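You operate a simulated robot arm through the tools that you are given. There is no shell and no other tool.

You run a simulated robot arm. Do the job below in one go: nothing can be reset, and whatever is moved stays where it is left.

JOB
Shut the RETURNS carton, tilt-test it, then rub its tape down.
Fine: tip the tray fully up and let it down; it must read FIRM; orange rubbing block, put back; no pale patch stays. Set down upright: rubbing block. What is to be rubbed or washed off counts as gone when no trace of it is left.

Only the result counts: the job must be done as asked and must still hold three seconds after the hand-in. Knocking over, shifting, dropping, spilling or breaking anything else fails it.

ROBOT AND FRAMES
A 7-joint arm with a two-finger parallel gripper, fixed in place. Base frame: the origin is at the foot of the arm, x ahead of it, y to its left, z up. Lengths are in m, angles in rad, forces in N, time in s.
Its first joint turns from -2.304 to 2.304 rad. Payload 3.91 kg.
Tool frame: the origin (TCP) lies between the finger pads and is the grasp point; the fingertips stand 0.03 m ahead of it; z points along the fingers, y is the line along which they close. Largest opening 0.11 m; finger width 0.02, thickness 0.01; the body of the gripper, 0.048 by 0.112 m, starts 0.055 m behind the TCP.
Orientation is told as [roll, pitch, yaw] about the base's x, y, z axes, in that order, counted from this pose: with the fingers straight down and closing along the base's y, the tool's x points along the base's -x, its y along +y and its z along -z.

CONTROLS
- The arm moves only by the tool drive_tool. Its arguments are lists of equal length, an entry for each row: "offset": the shift along the tool's x, y, z in m, a list of three; "angular": the turn, a rotation vector about the tool's x, y, z in rad, a list of three; "gripper": the finger opening in m, from 0 to 0.11. In form: {"offset": [[x, y, z], ...], "angular": [[rx, ry, rz], ...], "gripper": [gripper, ...]}. A call has 1 to 20 rows; each row shifts and turns the commanded pose from where the row before left it, along the tool's axes as they then stand. Rows are played at 5 a second. More than 0.05 m and 0.15 rad between two rows, or a gripper value outside its range, and nothing of the call is played. Where a pose cannot be reached the arm comes as near as it can. A force on the tool above 90 N (or 10 N above the force at the start of the call, whichever is more), or a blocked arm, ends the call early, and 0.2 s more pass. Each finger travels about 0.108 m/s and halts on what it meets, pressing with about 32 N; the grip force reading is that of the motor and also rises with nothing between the fingers. The clock runs only during rows and for 0.2 s after the last one: add rows that do not move to give the fingers time. It gives the time, the measured TCP pose, the force on the tool (base axes), the opening and the grip force at its end, in the units of the frame above (readings bear some noise), with the torque about the TCP (base axes, N m) and any sound that the robot's microphone picked up.
- Cameras (640 x 400 px; columns grow to the right, rows downward): "scene" is fixed at [0.0493, 0.5, 1.7389]; the picture's right is [0.20, -0.98, 0.00], its down [-0.85, -0.17, -0.50] and it looks along [0.49, 0.10, -0.86] (base axes); focal length 219 px, centre (320, 200). "wrist" rides on the gripper at [0.072, 0.017, -0.103] in the tool frame; the picture's right is [-0.23, 0.97, 0.00], its down [-0.76, -0.18, -0.62] and it looks along [-0.61, -0.14, 0.78] (tool axes); focal length 222 px, centre (320, 200). There is no depth. A picture from a camera that has moved, and an enlarged one, comes with that camera's place and axes in the base frame and with its lens.
- get_image(camera): a new picture of that camera. No time passes.
- inspect(camera, box): a new picture of the part [left, top, right, bottom] of that camera's present view, enlarged. No time passes.
- finish_job(): hands the job in; it is judged then, once.

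Places have to be worked out from the pictures, the camera data and where the tool is seen. Open the gripper and draw the arm clear of the work before you hand the job in, unless the task says otherwise.

The tools are called after "Request:" as name(argument=value, ...) on one line, values as JSON. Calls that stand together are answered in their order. drive_tool: Moves the arm, as the interface text tells. Its arguments: {"type":"object","properties":{"offset":{"type":"array"},"angular":{"type":"array"},"gripper":{"type":"array"}},"required":["offset","angular","gripper"]} The other tools are called the same way: get_image (camera) takes a picture; inspect (camera, box) takes an enlarged picture of a part of a camera's view; finish_job () hands the job in.

At the start:

```text
t: 0.0
position: [0.5378, 0.2633, 1.3671]
tcp_rot: [0.0, 0.001, 0.0]
wrist_force: [0.2, 0.2, -0.5]
moment: [0.02, -0.01, -0.01]
gripper_width: 0.1098
gripper_force: 0.2
```

scene: 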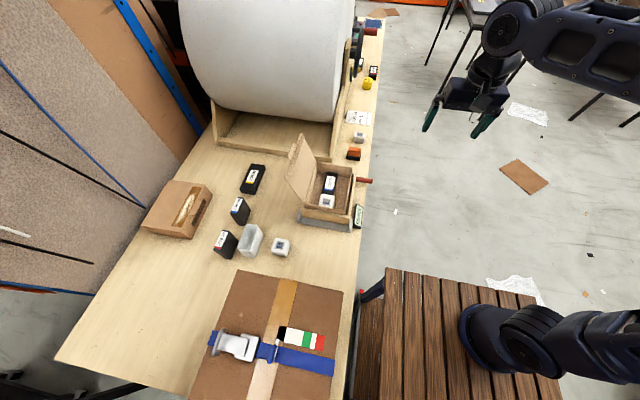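
wrist: 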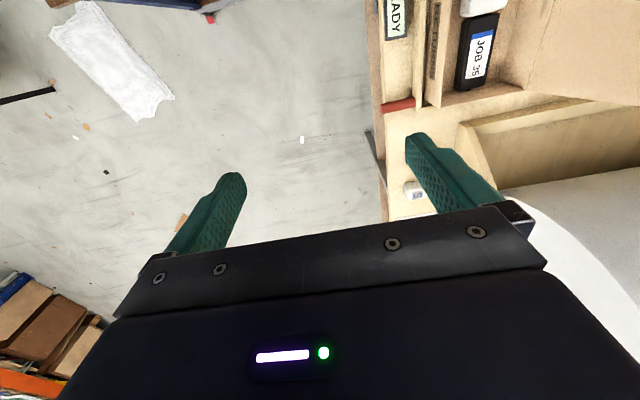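

I'll begin by looking closely at the scene: the open carton seems to be on a tilting tray at about the middle of the bench.

Request:
inspect(camera="scene", box=[260, 110, 400, 250])

Request:
inspect(camera="scene", box=[130, 150, 310, 270])

Request:
inspect(camera="scene", box=[180, 260, 360, 400])

Request:
inspect(camera="scene", box=[330, 0, 400, 170])

Request:
inspect(camera="wrist", box=[340, 0, 640, 200])

```text
2.86 times, centred on (330, 180) of scene
camera zoom: at [0.0493, 0.5, 1.7389], right [0.2, -0.98, 0.0], down [-0.85, -0.17, -0.5], along [0.49, 0.1, -0.86], focal length 625 px, centre (291, 257)
```

zoom: 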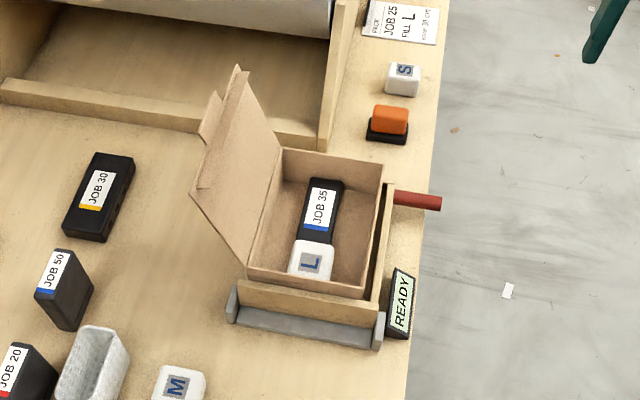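

```text
3.33 times, centred on (220, 210) of scene
camera zoom: at [0.0493, 0.5, 1.7389], right [0.2, -0.98, 0.0], down [-0.85, -0.17, -0.5], along [0.49, 0.1, -0.86], focal length 730 px, centre (653, 167)
```

zoom: 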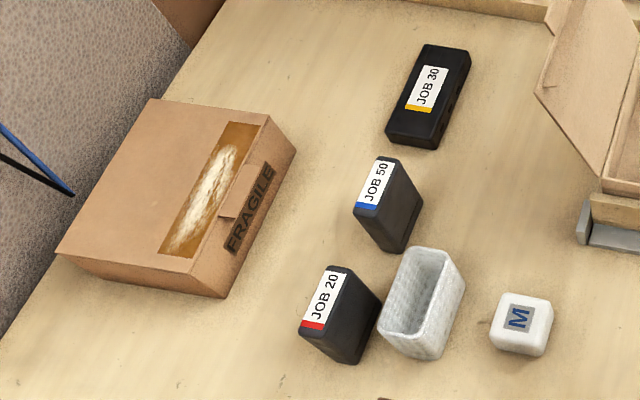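

```text
2.86 times, centred on (270, 330) of scene
camera zoom: at [0.0493, 0.5, 1.7389], right [0.2, -0.98, 0.0], down [-0.85, -0.17, -0.5], along [0.49, 0.1, -0.86], focal length 625 px, centre (463, -171)
```

zoom: 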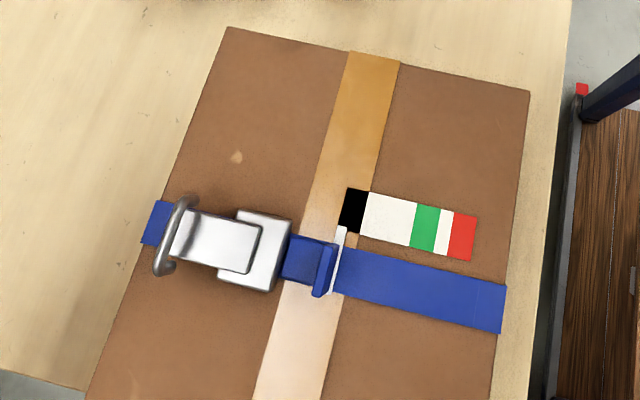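

```text
2.35 times, centred on (365, 85) of scene
camera zoom: at [0.0493, 0.5, 1.7389], right [0.2, -0.98, 0.0], down [-0.85, -0.17, -0.5], along [0.49, 0.1, -0.86], focal length 515 px, centre (214, 471)
```

zoom: 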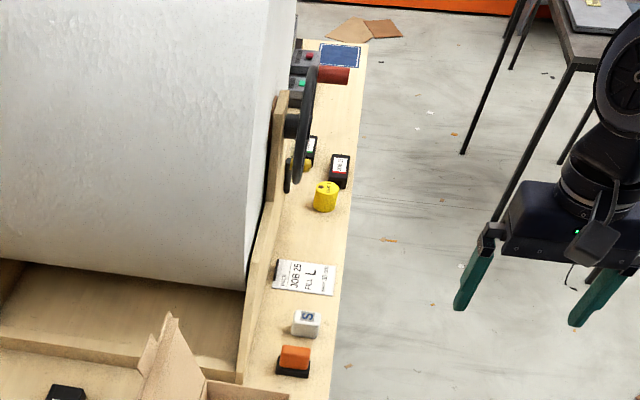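

```text
2.00 times, centred on (490, 100) of wrist
camera zoom: at [0.4645, 0.2784, 1.4703], right [0.23, 0.97, 0.0], down [0.76, -0.18, 0.62], along [0.61, -0.14, -0.78], focal length 444 px, centre (-20, 400)
```

zoom: 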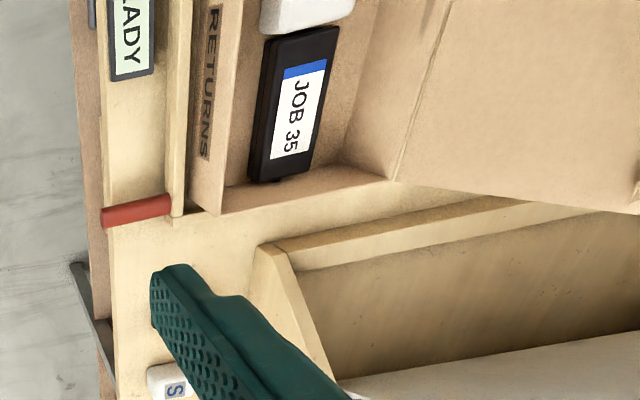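

I zoom in on the card, the displays, the lid and the rubbing block.

Request:
inspect(camera="scene", box=[340, 105, 376, 128])

Request:
inspect(camera="scene", box=[335, 125, 385, 165])

Request:
inspect(camera="scene", box=[280, 125, 340, 165])

Request:
inspect(camera="scene", box=[290, 165, 380, 235])

Request:
inspect(camera="scene", box=[345, 10, 390, 100])

Request:
inspect(camera="wrist", box=[360, 0, 520, 120])

```text
16.00 times, centred on (358, 116) of scene
camera zoom: at [0.0493, 0.5, 1.7389], right [0.2, -0.98, 0.0], down [-0.85, -0.17, -0.5], along [0.49, 0.1, -0.86], focal length 3501 px, centre (-288, 1536)
```

zoom: 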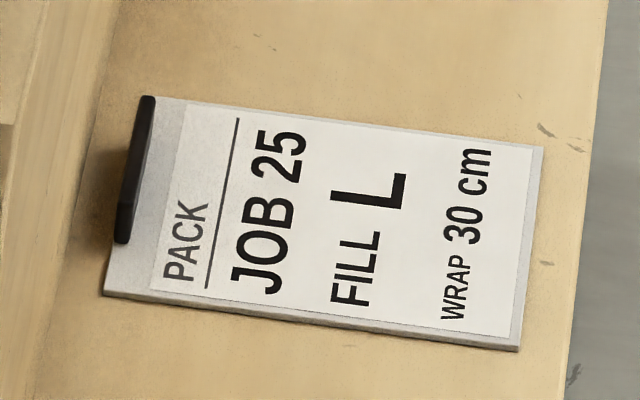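

```text
10.00 times, centred on (360, 145) of scene
camera zoom: at [0.0493, 0.5, 1.7389], right [0.2, -0.98, 0.0], down [-0.85, -0.17, -0.5], along [0.49, 0.1, -0.86], focal length 2188 px, centre (-80, 750)
```

zoom: 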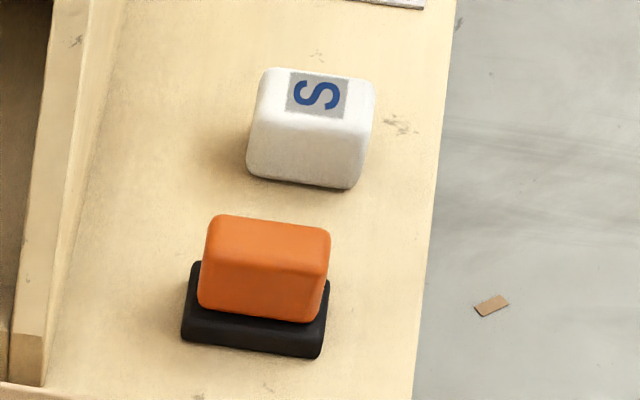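

```text
10.00 times, centred on (310, 145) of scene
camera zoom: at [0.0493, 0.5, 1.7389], right [0.2, -0.98, 0.0], down [-0.85, -0.17, -0.5], along [0.49, 0.1, -0.86], focal length 2188 px, centre (420, 750)
```

zoom: 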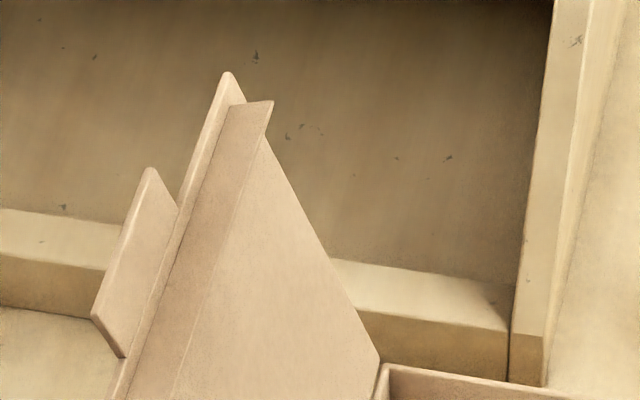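

```text
5.71 times, centred on (335, 200) of scene
camera zoom: at [0.0493, 0.5, 1.7389], right [0.2, -0.98, 0.0], down [-0.85, -0.17, -0.5], along [0.49, 0.1, -0.86], focal length 1250 px, centre (234, 200)
```

zoom: 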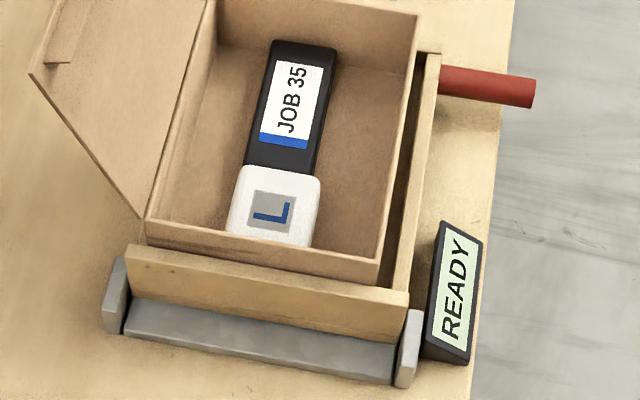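

```text
4.44 times, centred on (368, 55) of scene
camera zoom: at [0.0493, 0.5, 1.7389], right [0.2, -0.98, 0.0], down [-0.85, -0.17, -0.5], along [0.49, 0.1, -0.86], focal length 973 px, centre (109, 844)
```

zoom: 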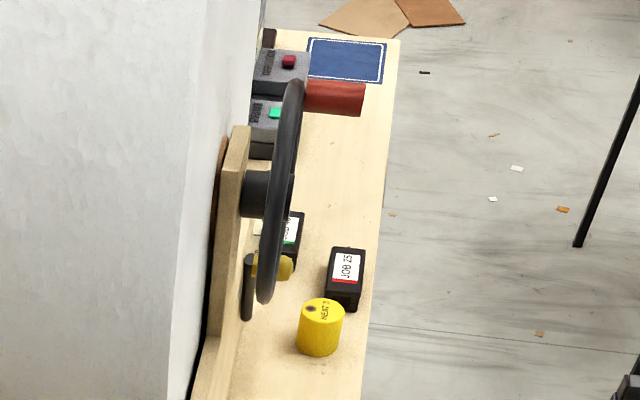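

```text
3.33 times, centred on (440, 60) of wrist
camera zoom: at [0.4645, 0.2784, 1.4703], right [0.23, 0.97, 0.0], down [0.76, -0.18, 0.62], along [0.61, -0.14, -0.78], focal length 740 px, centre (-80, 667)
```

zoom: 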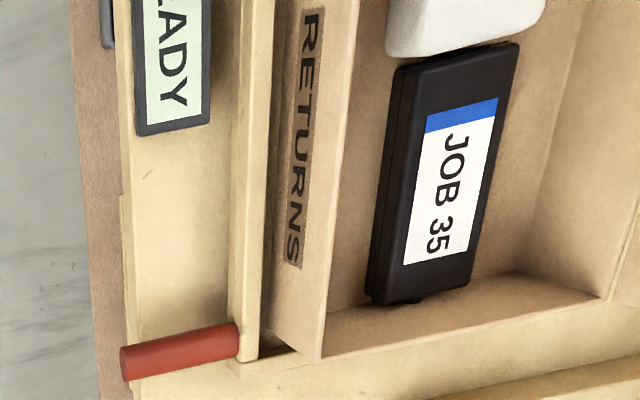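

The RETURNS carton, open and packed, sits on the tray. From the two views I put the red handle tip near (0.65, 0.38, 0.93), and I'll move the hand up over the bench's left side to triangulate the rest.

Request:
drive_tool(offset=[[0.02, 0.04, 0], [0.02, 0.04, 0], [0.02, 0.04, 0], [0.02, 0.04, 0], [0.02, 0.04, 0]], angular=[[0, 0, 0], [0, 0, 0], [0, 0, 0], [0, 0, 0], [0, 0, 0]], gripper=[0.11, 0.11, 0.11, 0.11, 0.11])

Request:
get_image(camera="wrist")

Request:
get_image(camera="scene")

```text
t: 1.2
position: [0.4385, 0.4624, 1.3663]
tcp_rot: [0.001, 0.001, -0.001]
wrist_force: [-0.6, -0.7, 0.1]
moment: [0.05, 0.03, 0.0]
gripper_width: 0.1102
gripper_force: 0.0
```

```text
taken
camera wrist: at [0.3655, 0.4786, 1.4708], right [0.23, 0.97, 0.0], down [0.76, -0.18, 0.62], along [0.61, -0.14, -0.78], focal length 222 px, centre (320, 200)
```

wrist: 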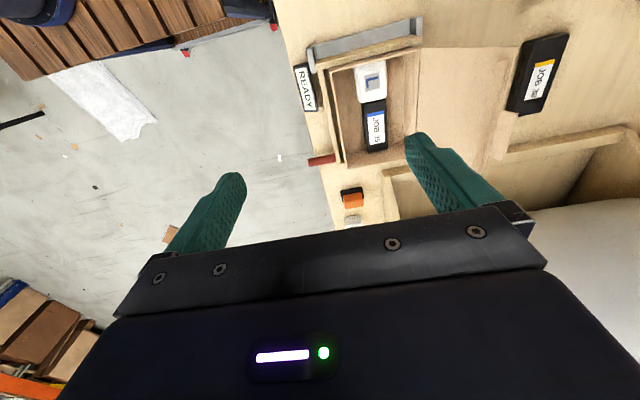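

```text
taken
```

scene: 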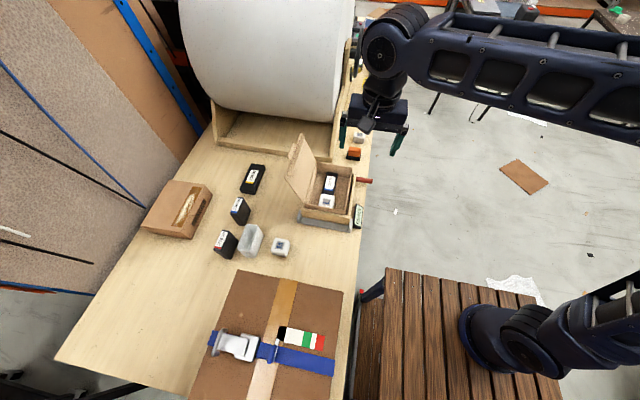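

The wrist camera now sees the carton from above; I enlarge it from both cameras to triangulate corners.

Request:
inspect(camera="wrist", box=[280, 20, 440, 120])

Request:
inspect(camera="wrist", box=[290, 120, 450, 220])

Request:
inspect(camera="wrist", box=[390, 20, 570, 140])

Request:
inspect(camera="scene", box=[280, 130, 380, 240])

```text
4.00 times, centred on (360, 70) of wrist
camera zoom: at [0.3655, 0.4786, 1.4708], right [0.23, 0.97, 0.0], down [0.76, -0.18, 0.62], along [0.61, -0.14, -0.78], focal length 888 px, centre (160, 720)
```

zoom: 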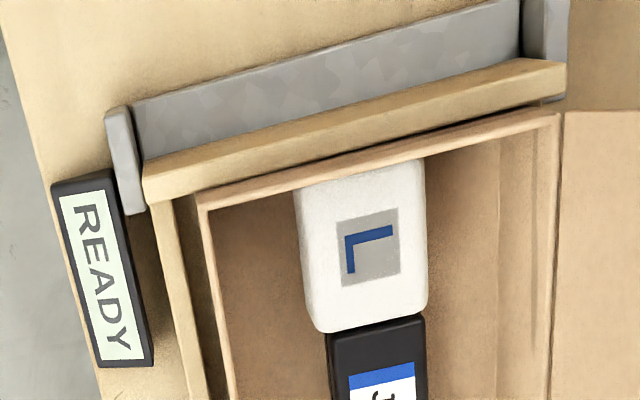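

```text
4.00 times, centred on (370, 170) of wrist
camera zoom: at [0.3655, 0.4786, 1.4708], right [0.23, 0.97, 0.0], down [0.76, -0.18, 0.62], along [0.61, -0.14, -0.78], focal length 888 px, centre (120, 320)
```

zoom: 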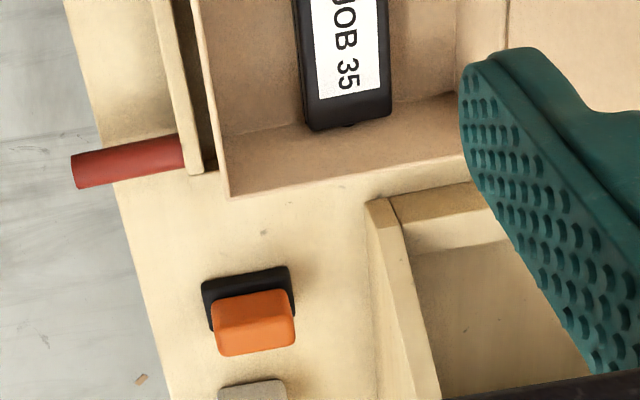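

```text
3.33 times, centred on (480, 80) of wrist
camera zoom: at [0.3655, 0.4786, 1.4708], right [0.23, 0.97, 0.0], down [0.76, -0.18, 0.62], along [0.61, -0.14, -0.78], focal length 740 px, centre (-213, 600)
```

zoom: 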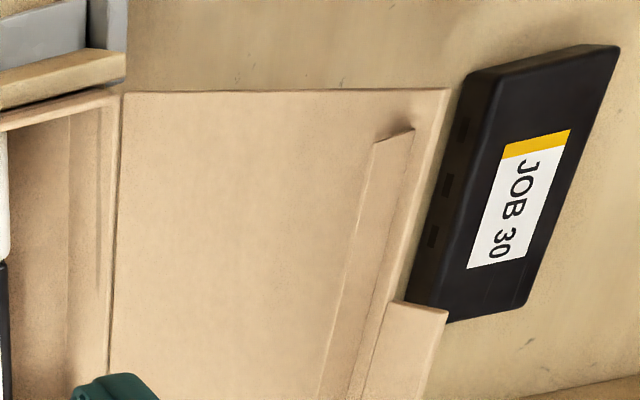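

```text
3.64 times, centred on (330, 185) of scene
camera zoom: at [0.0493, 0.5, 1.7389], right [0.2, -0.98, 0.0], down [-0.85, -0.17, -0.5], along [0.49, 0.1, -0.86], focal length 796 px, centre (284, 254)
```

zoom: 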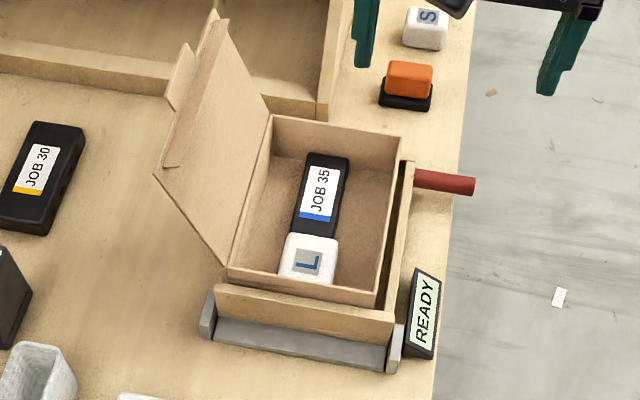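

From both views: carton rim about x 0.445–0.665, y 0.48–0.65 at z≈0.97, lid hinged on its left side and leaning about 18° past upright, free edge at y≈0.705, z≈1.14 with a tab up to z≈1.16. I'll close the fingers and go to the far (left) side of the lid, staying above it.

Request:
drive_tool(offset=[[-0.0146, 0.0372, 0.00825], [-0.0146, 0.0372, 0.00825], [-0.0146, 0.0372, 0.00825], [-0.0146, 0.0372, 0.00825], [-0.0146, 0.0372, 0.00825], [-0.0146, 0.0372, 0.00825], [-0.0146, 0.0372, 0.00825], [-0.0146, 0.0372, 0.00825], [0, 0, 0]], angular=[[0, 0, 0], [0, 0, 0], [0, 0, 0], [0, 0, 0], [0, 0, 0], [0, 0, 0], [0, 0, 0], [0, 0, 0], [0, 0, 0]], gripper=[0, 0, 0, 0, 0, 0, 0, 0, 0])

Request:
get_image(camera="scene")

Request:
get_image(camera="wrist")

```text
t: 3.2
position: [0.5544, 0.7613, 1.2997]
tcp_rot: [-0.002, 0.0, 0.0]
wrist_force: [0.7, 0.2, -0.6]
moment: [-0.03, -0.03, 0.01]
gripper_width: 0.0
gripper_force: 31.8
```

```text
taken
```

scene: 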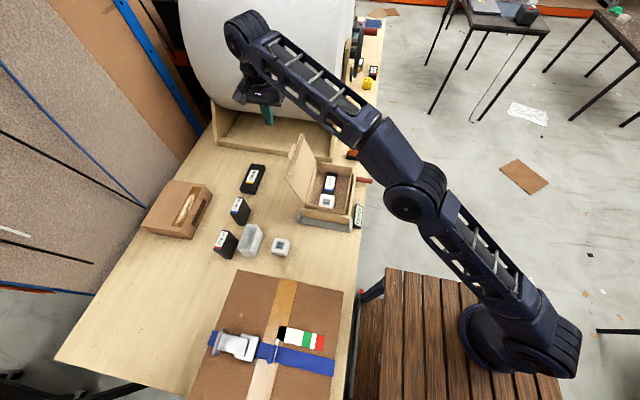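

```text
taken
camera wrist: at [0.4815, 0.7765, 1.4031], right [0.23, 0.97, 0.0], down [0.76, -0.18, 0.62], along [0.61, -0.14, -0.78], focal length 222 px, centre (320, 200)
```

wrist: 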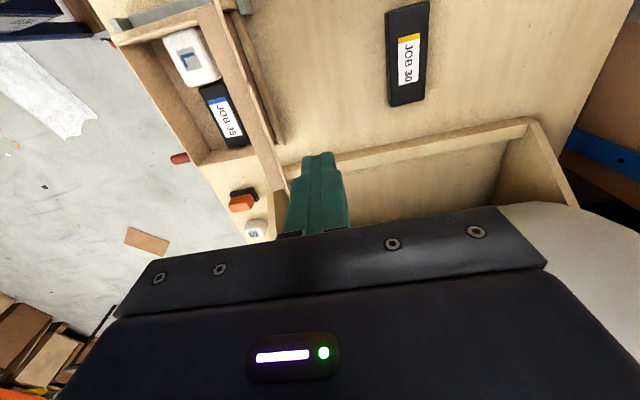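

I enlarge the lid in the wrist view to check clearance before lowering.

Request:
inspect(camera="wrist", box=[150, 0, 390, 240])

Request:
inspect(camera="scene", box=[220, 60, 380, 180])

```text
1.67 times, centred on (270, 120) of wrist
camera zoom: at [0.4815, 0.7765, 1.4031], right [0.23, 0.97, 0.0], down [0.76, -0.18, 0.62], along [0.61, -0.14, -0.78], focal length 370 px, centre (403, 333)
```

zoom: 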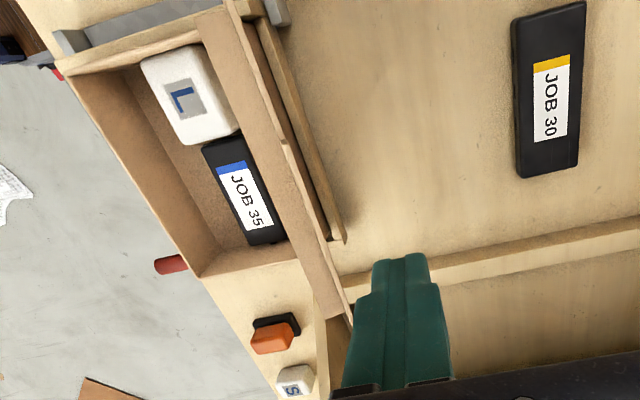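

```text
3.33 times, centred on (300, 120) of scene
camera zoom: at [0.0493, 0.5, 1.7389], right [0.2, -0.98, 0.0], down [-0.85, -0.17, -0.5], along [0.49, 0.1, -0.86], focal length 730 px, centre (387, 467)
```

zoom: 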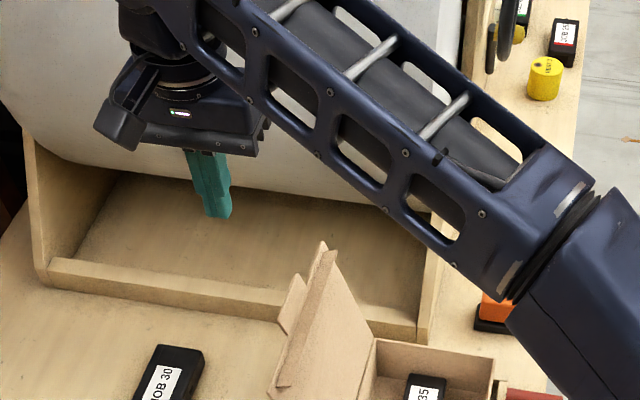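

Lowering beside the lid (fingertips to about z 1.115), still clear of it by a few centimetres.

Request:
drive_tool(offset=[[0, 0, 0.039], [0, 0, 0.039], [0, 0, 0.039], [0, 0, 0.038], [0, 0, 0]], angular=[[0, 0, 0], [0, 0, 0], [0, 0, 0], [0, 0, 0], [0, 0, 0]], gripper=[0, 0, 0, 0, 0])

Request:
inspect(camera="scene", box=[220, 80, 380, 200])

Request:
get_image(camera="wrist")

```text
t: 4.4
position: [0.5546, 0.7602, 1.1442]
tcp_rot: [-0.001, 0.0, 0.0]
wrist_force: [1.2, -0.7, 0.2]
moment: [0.01, -0.04, 0.0]
gripper_width: 0.0
gripper_force: 32.5
```

```text
3.33 times, centred on (300, 140) of scene
camera zoom: at [0.0493, 0.5, 1.7389], right [0.2, -0.98, 0.0], down [-0.85, -0.17, -0.5], along [0.49, 0.1, -0.86], focal length 730 px, centre (387, 400)
```

zoom: 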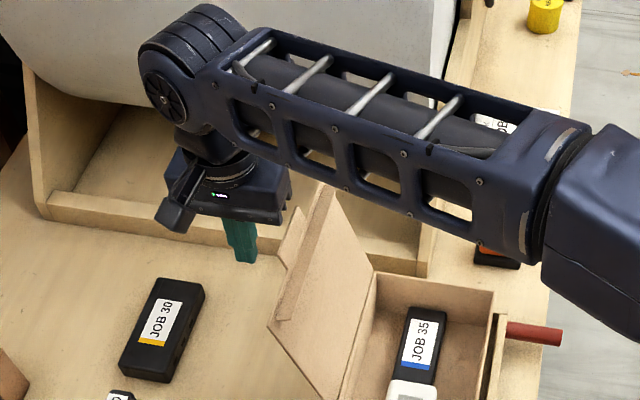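

```text
taken
camera wrist: at [0.4811, 0.7759, 1.2487], right [0.23, 0.97, 0.0], down [0.76, -0.18, 0.62], along [0.61, -0.14, -0.78], focal length 222 px, centre (320, 200)
```

wrist: 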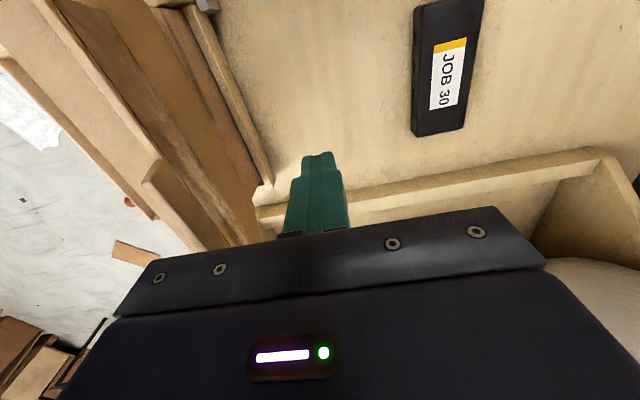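

The lid's outer side now shows in the wrist view; I enlarge it to see the tape.

Request:
inspect(camera="wrist", box=[30, 0, 330, 250])

```text
1.60 times, centred on (180, 125) of wrist
camera zoom: at [0.4811, 0.7759, 1.2487], right [0.23, 0.97, 0.0], down [0.76, -0.18, 0.62], along [0.61, -0.14, -0.78], focal length 355 px, centre (544, 320)
```

zoom: 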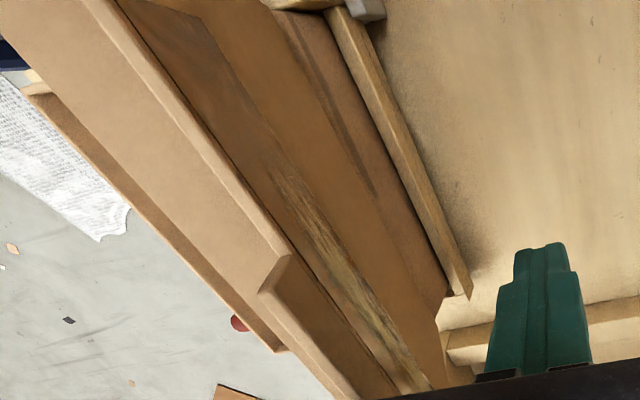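

Tape with a pale patch is on the lid's outside along the free edge. Now I push the lid toward the carton with the finger side, step by step.

Request:
drive_tool(offset=[[0, -0.02, 0], [0, -0.02, 0], [0, -0.02, 0], [0, -0.02, 0], [0, -0.02, 0]], angular=[[0, 0, 0], [0, 0, 0], [0, 0, 0], [0, 0, 0], [0, 0, 0]], gripper=[0, 0, 0, 0, 0])

Request:
inspect(camera="scene", box=[240, 100, 400, 240])

```text
t: 5.6
position: [0.5543, 0.6597, 1.1456]
tcp_rot: [-0.002, 0.0, 0.0]
wrist_force: [-0.1, 0.7, -0.5]
moment: [0.01, 0.02, -0.01]
gripper_width: 0.0
gripper_force: 32.4
```

```text
2.86 times, centred on (320, 170) of scene
camera zoom: at [0.0493, 0.5, 1.7389], right [0.2, -0.98, 0.0], down [-0.85, -0.17, -0.5], along [0.49, 0.1, -0.86], focal length 625 px, centre (320, 286)
```

zoom: 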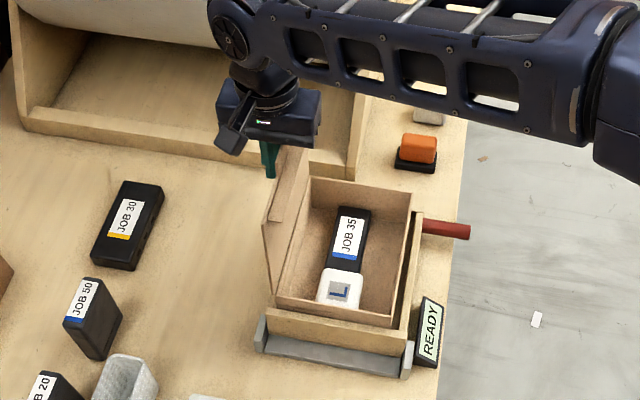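

The lid is upright with barely any force. I follow the arc over to bring it down to about 30°.

Request:
drive_tool(offset=[[0, -0.02, 0.0025], [0, -0.02, 0.003], [0, -0.0175, 0.007], [0, -0.0175, 0.0075], [0, -0.015, 0.0115], [0, -0.015, 0.0115], [0, -0.0115, 0.015], [0, -0.0115, 0.015]], angular=[[0, 0, 0], [0, 0, 0], [0, 0, 0], [0, 0, 0], [0, 0, 0], [0, 0, 0], [0, 0, 0], [0, 0, 0]], gripper=[0, 0, 0, 0, 0, 0, 0, 0])

Request:
inspect(camera="scene", box=[240, 100, 400, 240])

Request:
get_image(camera="wrist")

```text
t: 7.4
position: [0.5548, 0.532, 1.0733]
tcp_rot: [0.0, -0.001, 0.0]
wrist_force: [0.1, -0.2, 0.2]
moment: [0.0, -0.01, 0.0]
gripper_width: 0.0
gripper_force: 31.5
```

```text
2.86 times, centred on (320, 170) of scene
camera zoom: at [0.0493, 0.5, 1.7389], right [0.2, -0.98, 0.0], down [-0.85, -0.17, -0.5], along [0.49, 0.1, -0.86], focal length 625 px, centre (320, 286)
```

zoom: 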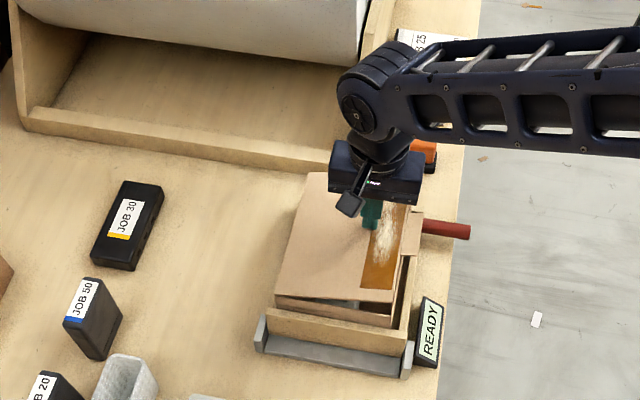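

```text
taken
camera wrist: at [0.4813, 0.5485, 1.1771], right [0.23, 0.97, 0.0], down [0.76, -0.18, 0.62], along [0.61, -0.14, -0.78], focal length 222 px, centre (320, 200)
```

wrist: 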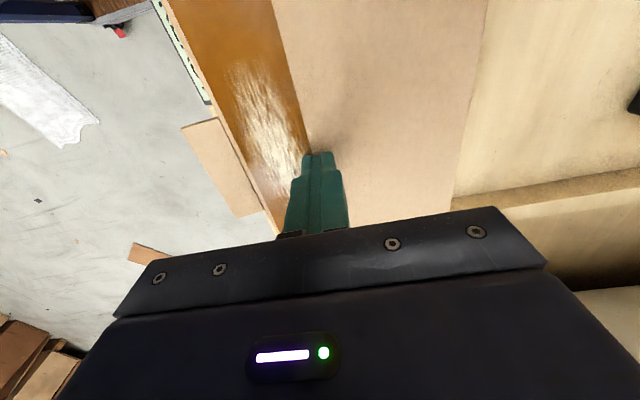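

The lid has dropped over and is nearly shut. I press it down gently just beside the tape.

Request:
drive_tool(offset=[[0, 0, 0.015], [0, 0, 0.015], [0, 0, 0.01], [0, 0, 0.01], [0, 0, 0.008]], angular=[[0, 0, 0], [0, 0, 0], [0, 0, 0], [0, 0, 0], [0, 0, 0]], gripper=[0, 0, 0, 0, 0])

Request:
inspect(camera="scene", box=[260, 130, 390, 240])

```text
t: 8.3
position: [0.5566, 0.5342, 1.0443]
tcp_rot: [0.016, -0.012, 0.001]
wrist_force: [-12.4, -21.3, 86.4]
moment: [-0.68, 0.91, 0.2]
gripper_width: 0.0001
gripper_force: 32.2
stopped in row 4: the force on the tool passed its limit at 105 N (the readings are from after the stop); the commanded pose is now the measured one
```

```text
3.64 times, centred on (325, 185) of scene
camera zoom: at [0.0493, 0.5, 1.7389], right [0.2, -0.98, 0.0], down [-0.85, -0.17, -0.5], along [0.49, 0.1, -0.86], focal length 796 px, centre (302, 254)
```

zoom: 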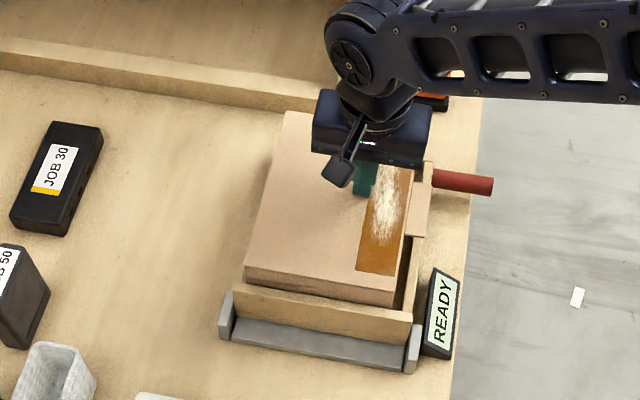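

Contact at fingertip z≈1.014, so the rim is higher than I thought (about 1.01). I back off to relieve the force and check that the lid stays shut.

Request:
drive_tool(offset=[[0, 0, -0.02], [0, 0, -0.04], [0.03, 0.03, -0.03], [0.03, 0.03, -0.02], [0.03, 0.03, 0]], angular=[[0, 0, 0], [0, 0, 0], [0, 0, 0], [0, 0, 0], [0, 0, 0]], gripper=[0, 0, 0, 0, 0])

Request:
inspect(camera="scene", box=[260, 130, 390, 240])

Request:
get_image(camera="wrist")

```text
refused: row 3 steps farther than a row can; nothing moved
```

```text
3.64 times, centred on (325, 185) of scene
camera zoom: at [0.0493, 0.5, 1.7389], right [0.2, -0.98, 0.0], down [-0.85, -0.17, -0.5], along [0.49, 0.1, -0.86], focal length 796 px, centre (302, 254)
```

zoom: 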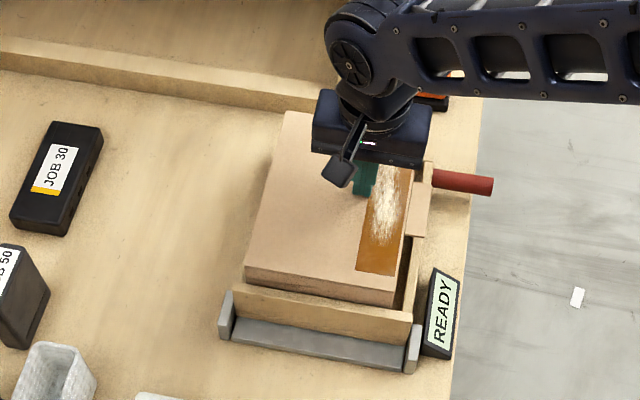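

```text
taken
camera wrist: at [0.4818, 0.5483, 1.1474], right [0.23, 0.97, 0.02], down [0.75, -0.19, 0.63], along [0.62, -0.13, -0.78], focal length 222 px, centre (320, 200)
```

wrist: 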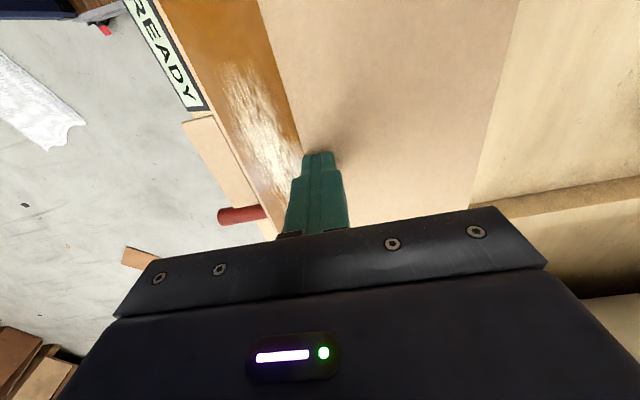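

A row was too long; I redo the retreat with shorter steps.

Request:
drive_tool(offset=[[0, 0, -0.02], [0, 0, -0.04], [0, 0, -0.045], [0.03, 0, -0.03], [0.04, 0, -0.02], [0.04, 0, 0], [0, 0, 0]], angular=[[0, 0, 0], [0, 0, 0], [0, 0, 0], [0, 0, 0], [0, 0, 0], [0, 0, 0], [0, 0, 0]], gripper=[0, 0, 0, 0, 0, 0, 0])

Request:
inspect(camera="scene", box=[260, 130, 390, 240])

Request:
get_image(camera="wrist")

```text
t: 9.9
position: [0.4459, 0.5336, 1.1919]
tcp_rot: [0.01, -0.006, 0.001]
wrist_force: [-0.6, 0.0, 0.5]
moment: [0.0, 0.02, 0.02]
gripper_width: 0.0001
gripper_force: 32.0
```

```text
3.64 times, centred on (325, 185) of scene
camera zoom: at [0.0493, 0.5, 1.7389], right [0.2, -0.98, 0.0], down [-0.85, -0.17, -0.5], along [0.49, 0.1, -0.86], focal length 796 px, centre (302, 254)
```

zoom: 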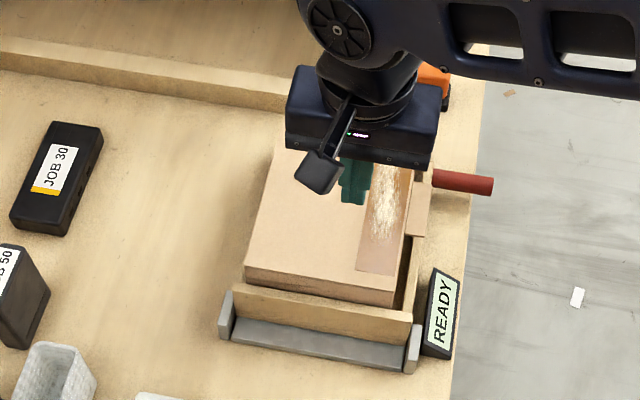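

```text
taken
camera wrist: at [0.3704, 0.5485, 1.2956], right [0.23, 0.97, 0.01], down [0.76, -0.18, 0.63], along [0.61, -0.13, -0.78], focal length 222 px, centre (320, 200)
```

wrist: 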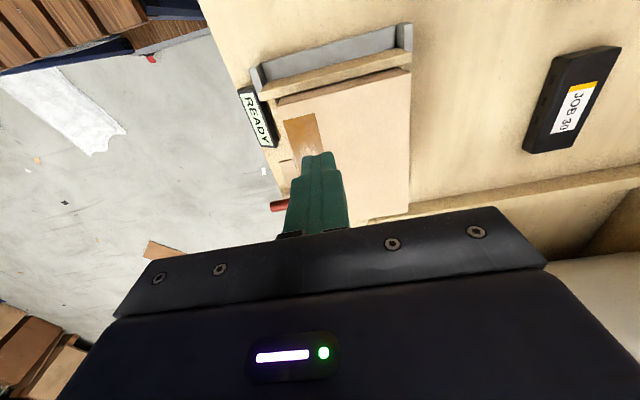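

Lid looks shut. I enlarge both views to check it's level and to fix the carton, handle and display positions.

Request:
inspect(camera="wrist", box=[225, 10, 425, 230])

Request:
inspect(camera="scene", box=[300, 150, 390, 240])

```text
1.82 times, centred on (325, 120) of wrist
camera zoom: at [0.3704, 0.5485, 1.2956], right [0.23, 0.97, 0.01], down [0.76, -0.18, 0.63], along [0.61, -0.13, -0.78], focal length 404 px, centre (311, 346)
```

zoom: 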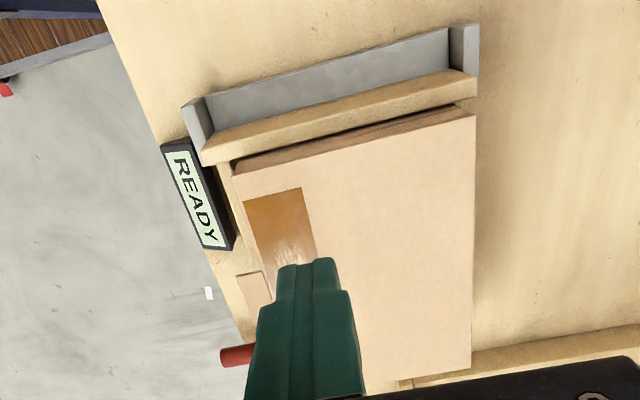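

```text
4.44 times, centred on (345, 195) of scene
camera zoom: at [0.0493, 0.5, 1.7389], right [0.2, -0.98, 0.0], down [-0.85, -0.17, -0.5], along [0.49, 0.1, -0.86], focal length 973 px, centre (209, 222)
```

zoom: 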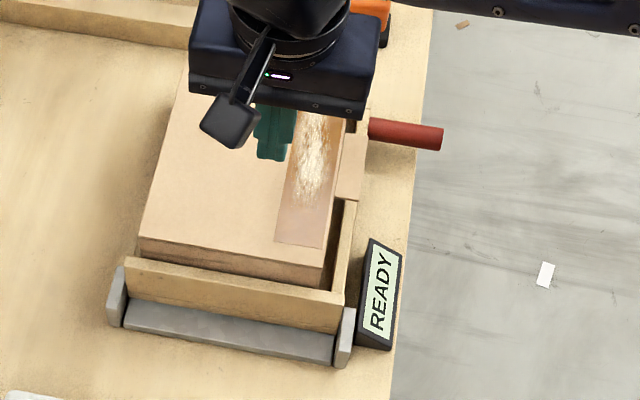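

Lid top is about z 1.01 and looks level. Next I turn the tool 90° (fingers to close along x, as needed for the red handle) and move to the right of the bench to view the carton front and handle.

Request:
drive_tool(offset=[[0, 0, 0], [0, 0, 0], [0, 0, 0], [0, 0, 0], [0, 0, 0], [0, 0, 0], [0, 0, 0], [0, 0, 0], [0, 0, 0], [0, 0, 0], [0, 0, 0], [0.039, -0.0257, 0], [0.039, -0.0257, 0], [0.039, -0.0257, 0], [0.039, -0.0257, 0], [0.039, -0.0257, 0], [0.039, -0.0257, 0]], angular=[[0.01, 0.006, -0.1428], [0, 0, -0.1428], [0, 0, -0.1428], [0, 0, -0.1428], [0, 0, -0.1428], [0, 0, -0.1428], [0, 0, -0.1428], [0, 0, -0.1428], [0, 0, -0.1428], [0, 0, -0.1428], [0, 0, -0.1428], [0, 0, 0], [0, 0, 0], [0, 0, 0], [0, 0, 0], [0, 0, 0], [0, 0, 0]], gripper=[0, 0, 0, 0, 0, 0, 0, 0, 0, 0, 0, 0.06, 0.06, 0.06, 0.06, 0.06, 0.06])

Request:
get_image(camera="wrist")

Request:
get_image(camera="scene")

```text
t: 13.5
position: [0.6002, 0.2991, 1.1909]
tcp_rot: [-0.001, 0.003, 1.571]
wrist_force: [-0.2, 0.5, 0.6]
moment: [-0.03, -0.01, 0.04]
gripper_width: 0.0601
gripper_force: 0.0
```

```text
taken
camera wrist: at [0.5816, 0.2248, 1.2956], right [-0.97, 0.23, 0.0], down [0.18, 0.76, 0.62], along [0.14, 0.61, -0.78], focal length 222 px, centre (320, 200)
```

wrist: 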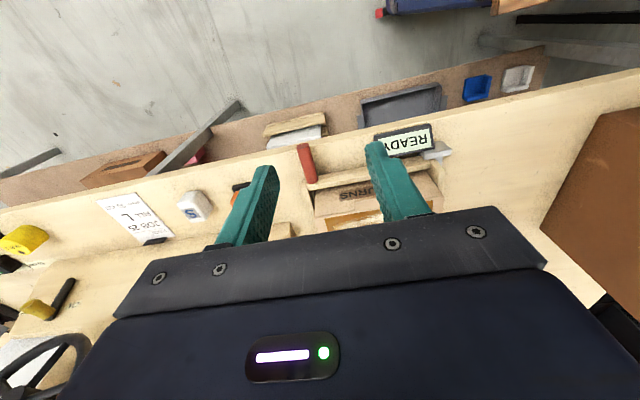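

```text
taken
```

scene: 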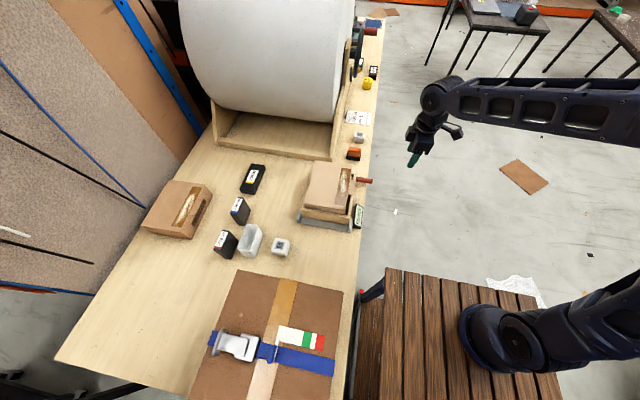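

Now enlarging the carton front, the tab and the handle from both cameras.

Request:
inspect(camera="wrist", box=[200, 100, 480, 260])

Request:
inspect(camera="scene", box=[285, 140, 385, 240])

```text
2.29 times, centred on (340, 180) of wrist
camera zoom: at [0.5816, 0.2248, 1.2956], right [-0.97, 0.23, 0.0], down [0.18, 0.76, 0.62], along [0.14, 0.61, -0.78], focal length 508 px, centre (274, 246)
```

zoom: 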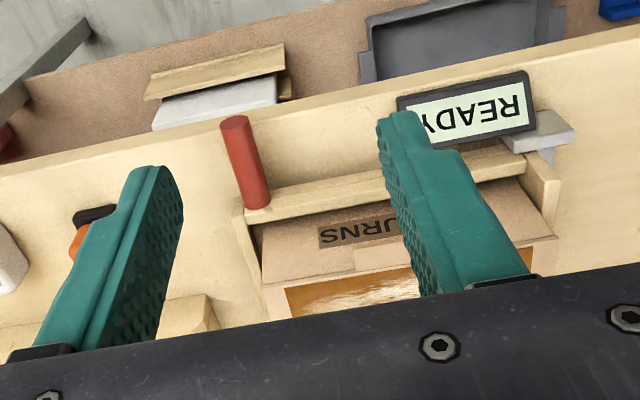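

```text
4.00 times, centred on (335, 190) of scene
camera zoom: at [0.0493, 0.5, 1.7389], right [0.2, -0.98, 0.0], down [-0.85, -0.17, -0.5], along [0.49, 0.1, -0.86], focal length 875 px, centre (260, 240)
```

zoom: 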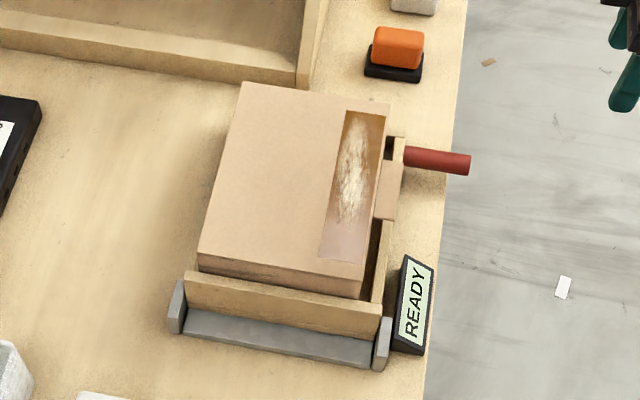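

Handle axis runs along y at x≈0.6485, z≈0.935, from y 0.384 to 0.454. I move above it at y≈0.41 with the fingers open 6 cm and come down part-way.

Request:
drive_tool(offset=[[-0.0222, -0.00966, 0.0282], [-0.0222, -0.00966, 0.0282], [-0.0222, -0.00966, 0.0282], [-0.0222, -0.00966, 0.0282], [-0.0222, -0.00966, 0.0282], [0, 0, 0.03], [0, 0, 0.03], [0, 0, 0]], angular=[[0, 0, 0], [0, 0, 0], [0, 0, 0], [0, 0, 0], [0, 0, 0], [0, 0, 0], [0, 0, 0], [0, 0, 0]], gripper=[0.07, 0.07, 0.07, 0.07, 0.07, 0.07, 0.07, 0.07])

Request:
get_image(camera="wrist")

Request:
inspect(camera="scene", box=[300, 130, 400, 230])

```text
t: 15.3
position: [0.6477, 0.4088, 0.9912]
tcp_rot: [-0.003, 0.001, 1.571]
wrist_force: [-0.1, -0.3, 0.2]
moment: [-0.01, 0.0, 0.02]
gripper_width: 0.0701
gripper_force: 0.1
```

```text
taken
camera wrist: at [0.6304, 0.3352, 1.0952], right [-0.97, 0.23, 0.0], down [0.18, 0.76, 0.62], along [0.14, 0.61, -0.78], focal length 222 px, centre (320, 200)
```

wrist: 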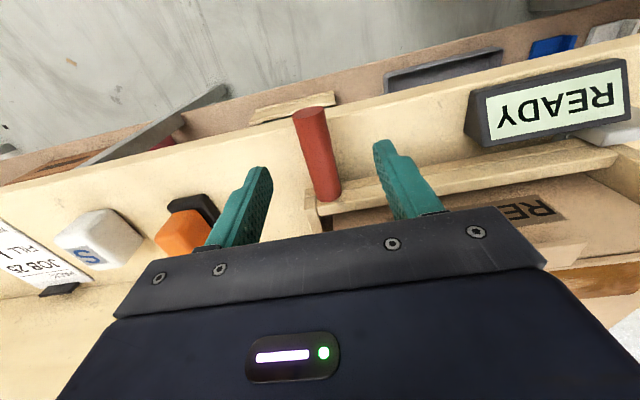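

```text
4.00 times, centred on (350, 180) of scene
camera zoom: at [0.0493, 0.5, 1.7389], right [0.2, -0.98, 0.0], down [-0.85, -0.17, -0.5], along [0.49, 0.1, -0.86], focal length 875 px, centre (200, 280)
```

zoom: 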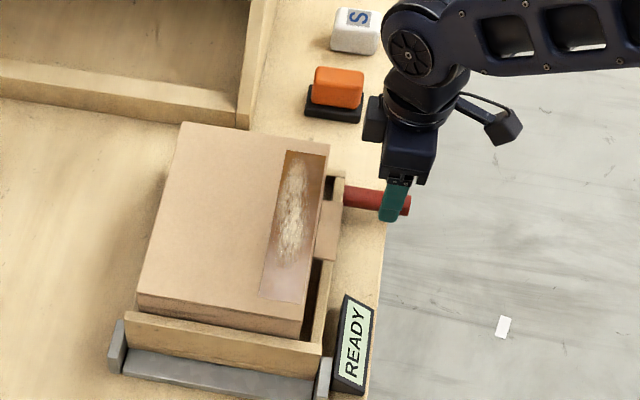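

The handle sits centred between the fingers. I go down to handle height, watching for bench contact.

Request:
drive_tool(offset=[[0, 0, 0.02], [0, 0, 0.02], [0, 0, 0.012], [0, 0, 0]], angular=[[0, 0, 0], [0, 0, 0], [0, 0, 0], [0, 0, 0]], gripper=[0.07, 0.07, 0.07, 0.07])

Request:
get_image(camera="wrist")

Request:
inspect(camera="scene", box=[300, 130, 400, 230])

```text
t: 16.3
position: [0.6488, 0.4088, 0.9398]
tcp_rot: [-0.001, 0.002, 1.572]
wrist_force: [-0.2, 1.0, 0.8]
moment: [0.02, 0.0, 0.02]
gripper_width: 0.07
gripper_force: 0.0
```

```text
taken
camera wrist: at [0.6304, 0.3359, 1.0432], right [-0.97, 0.23, 0.0], down [0.18, 0.76, 0.62], along [0.14, 0.61, -0.78], focal length 222 px, centre (320, 200)
```

wrist: 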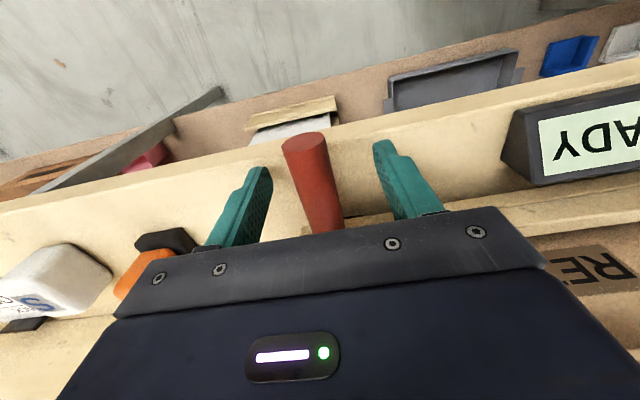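

```text
4.00 times, centred on (350, 180) of scene
camera zoom: at [0.0493, 0.5, 1.7389], right [0.2, -0.98, 0.0], down [-0.85, -0.17, -0.5], along [0.49, 0.1, -0.86], focal length 875 px, centre (200, 280)
```

zoom: 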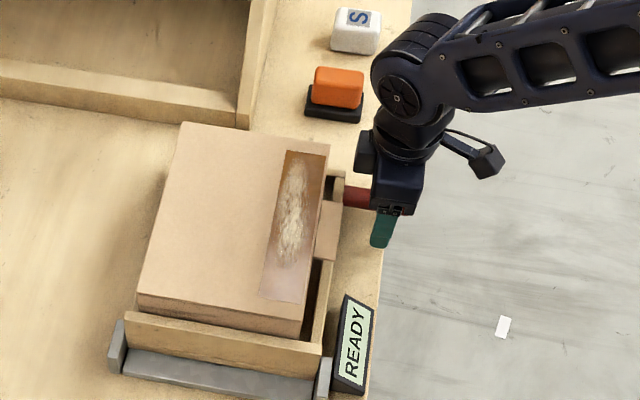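

Fingers straddle the handle with no contact; I close on it.

Request:
drive_tool(offset=[[0, 0, 0], [0, 0, 0], [0, 0, 0], [0, 0, 0]], angular=[[0, 0, 0], [0, 0, 0], [0, 0, 0], [0, 0, 0]], gripper=[0.04, 0.015, 0.0, 0.0])

Request:
get_image(camera="wrist")

```text
t: 17.3
position: [0.6517, 0.4089, 0.9388]
tcp_rot: [-0.004, -0.001, 1.57]
wrist_force: [44.2, 6.8, -0.3]
moment: [0.43, -0.39, 0.18]
gripper_width: 0.0236
gripper_force: 44.7
```

```text
taken
camera wrist: at [0.6331, 0.3355, 1.0432], right [-0.97, 0.23, 0.0], down [0.18, 0.76, 0.62], along [0.15, 0.61, -0.78], focal length 222 px, centre (320, 200)
```

wrist: 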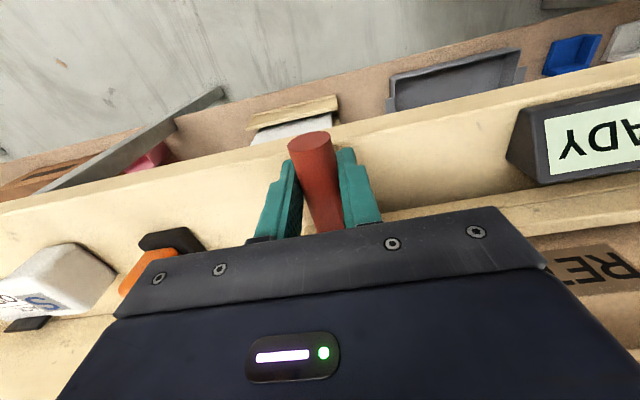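

Gripped (24 mm bar), but the arm is pulled about 3 mm in +x; I shift the command to take that side load off.

Request:
drive_tool(offset=[[0, -0.003, 0], [0, 0, 0]], angular=[[0, 0, 0], [0, 0, 0]], gripper=[0, 0])

```text
t: 17.9
position: [0.6515, 0.4077, 0.9386]
tcp_rot: [-0.003, 0.001, 1.57]
wrist_force: [25.6, 0.1, 13.5]
moment: [0.24, -0.05, -0.08]
gripper_width: 0.0232
gripper_force: 45.3
```

Still about 25 N in x, so I ease a little further in +x.

Request:
drive_tool(offset=[[0, -0.004, 0], [0, 0, 0]], angular=[[0, 0, 0], [0, 0, 0]], gripper=[0, 0])

```text
t: 18.5
position: [0.6505, 0.4091, 0.9398]
tcp_rot: [0.002, 0.006, 1.571]
wrist_force: [-27.4, -14.2, 24.6]
moment: [-0.88, 0.37, -0.16]
gripper_width: 0.0237
gripper_force: 45.4
```

Overshot slightly; I take 2 mm back and start a small 1 cm lift along the expected arc, then read the forces.

Request:
drive_tool(offset=[[0, 0.002, 0], [0, 0.0005, -0.005], [0, 0.0008, -0.005], [0, 0, 0]], angular=[[0, 0, 0], [0, 0, 0], [0, 0, 0], [0, 0, 0]], gripper=[0, 0, 0, 0])

Request:
inspect(camera="scene", box=[300, 130, 400, 230])

```text
t: 19.5
position: [0.6506, 0.4092, 0.9485]
tcp_rot: [-0.001, 0.002, 1.571]
wrist_force: [-26.3, -3.9, -13.1]
moment: [-0.68, -0.17, -0.04]
gripper_width: 0.0236
gripper_force: 45.2
```

```text
4.00 times, centred on (350, 180) of scene
camera zoom: at [0.0493, 0.5, 1.7389], right [0.2, -0.98, 0.0], down [-0.85, -0.17, -0.5], along [0.49, 0.1, -0.86], focal length 875 px, centre (200, 280)
```

zoom: 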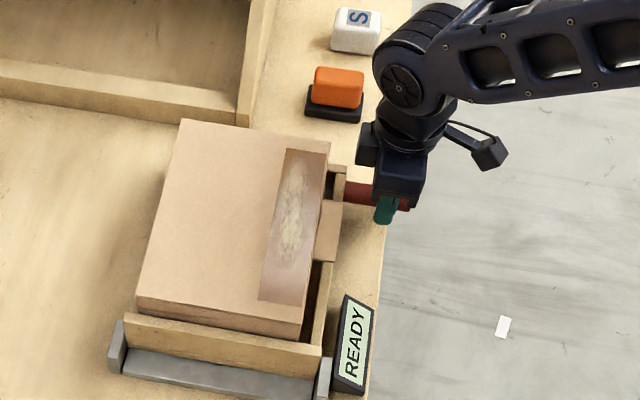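

The tray lifts (about 13 N of weight); the x force says I should swing in 3 mm more. Continue up another 3 cm with that correction.

Request:
drive_tool(offset=[[0, 0.004, -0.01], [0, 0.003, -0.01], [0, 0.003, -0.01], [0, 0, 0]], angular=[[0, 0, 0], [0, 0, 0], [0, 0, 0], [0, 0, 0]], gripper=[0, 0, 0, 0])

```text
t: 20.5
position: [0.6468, 0.4095, 0.9811]
tcp_rot: [-0.005, -0.001, 1.568]
wrist_force: [48.5, 8.5, 6.2]
moment: [0.02, -0.36, 0.21]
gripper_width: 0.0233
gripper_force: 45.1
```

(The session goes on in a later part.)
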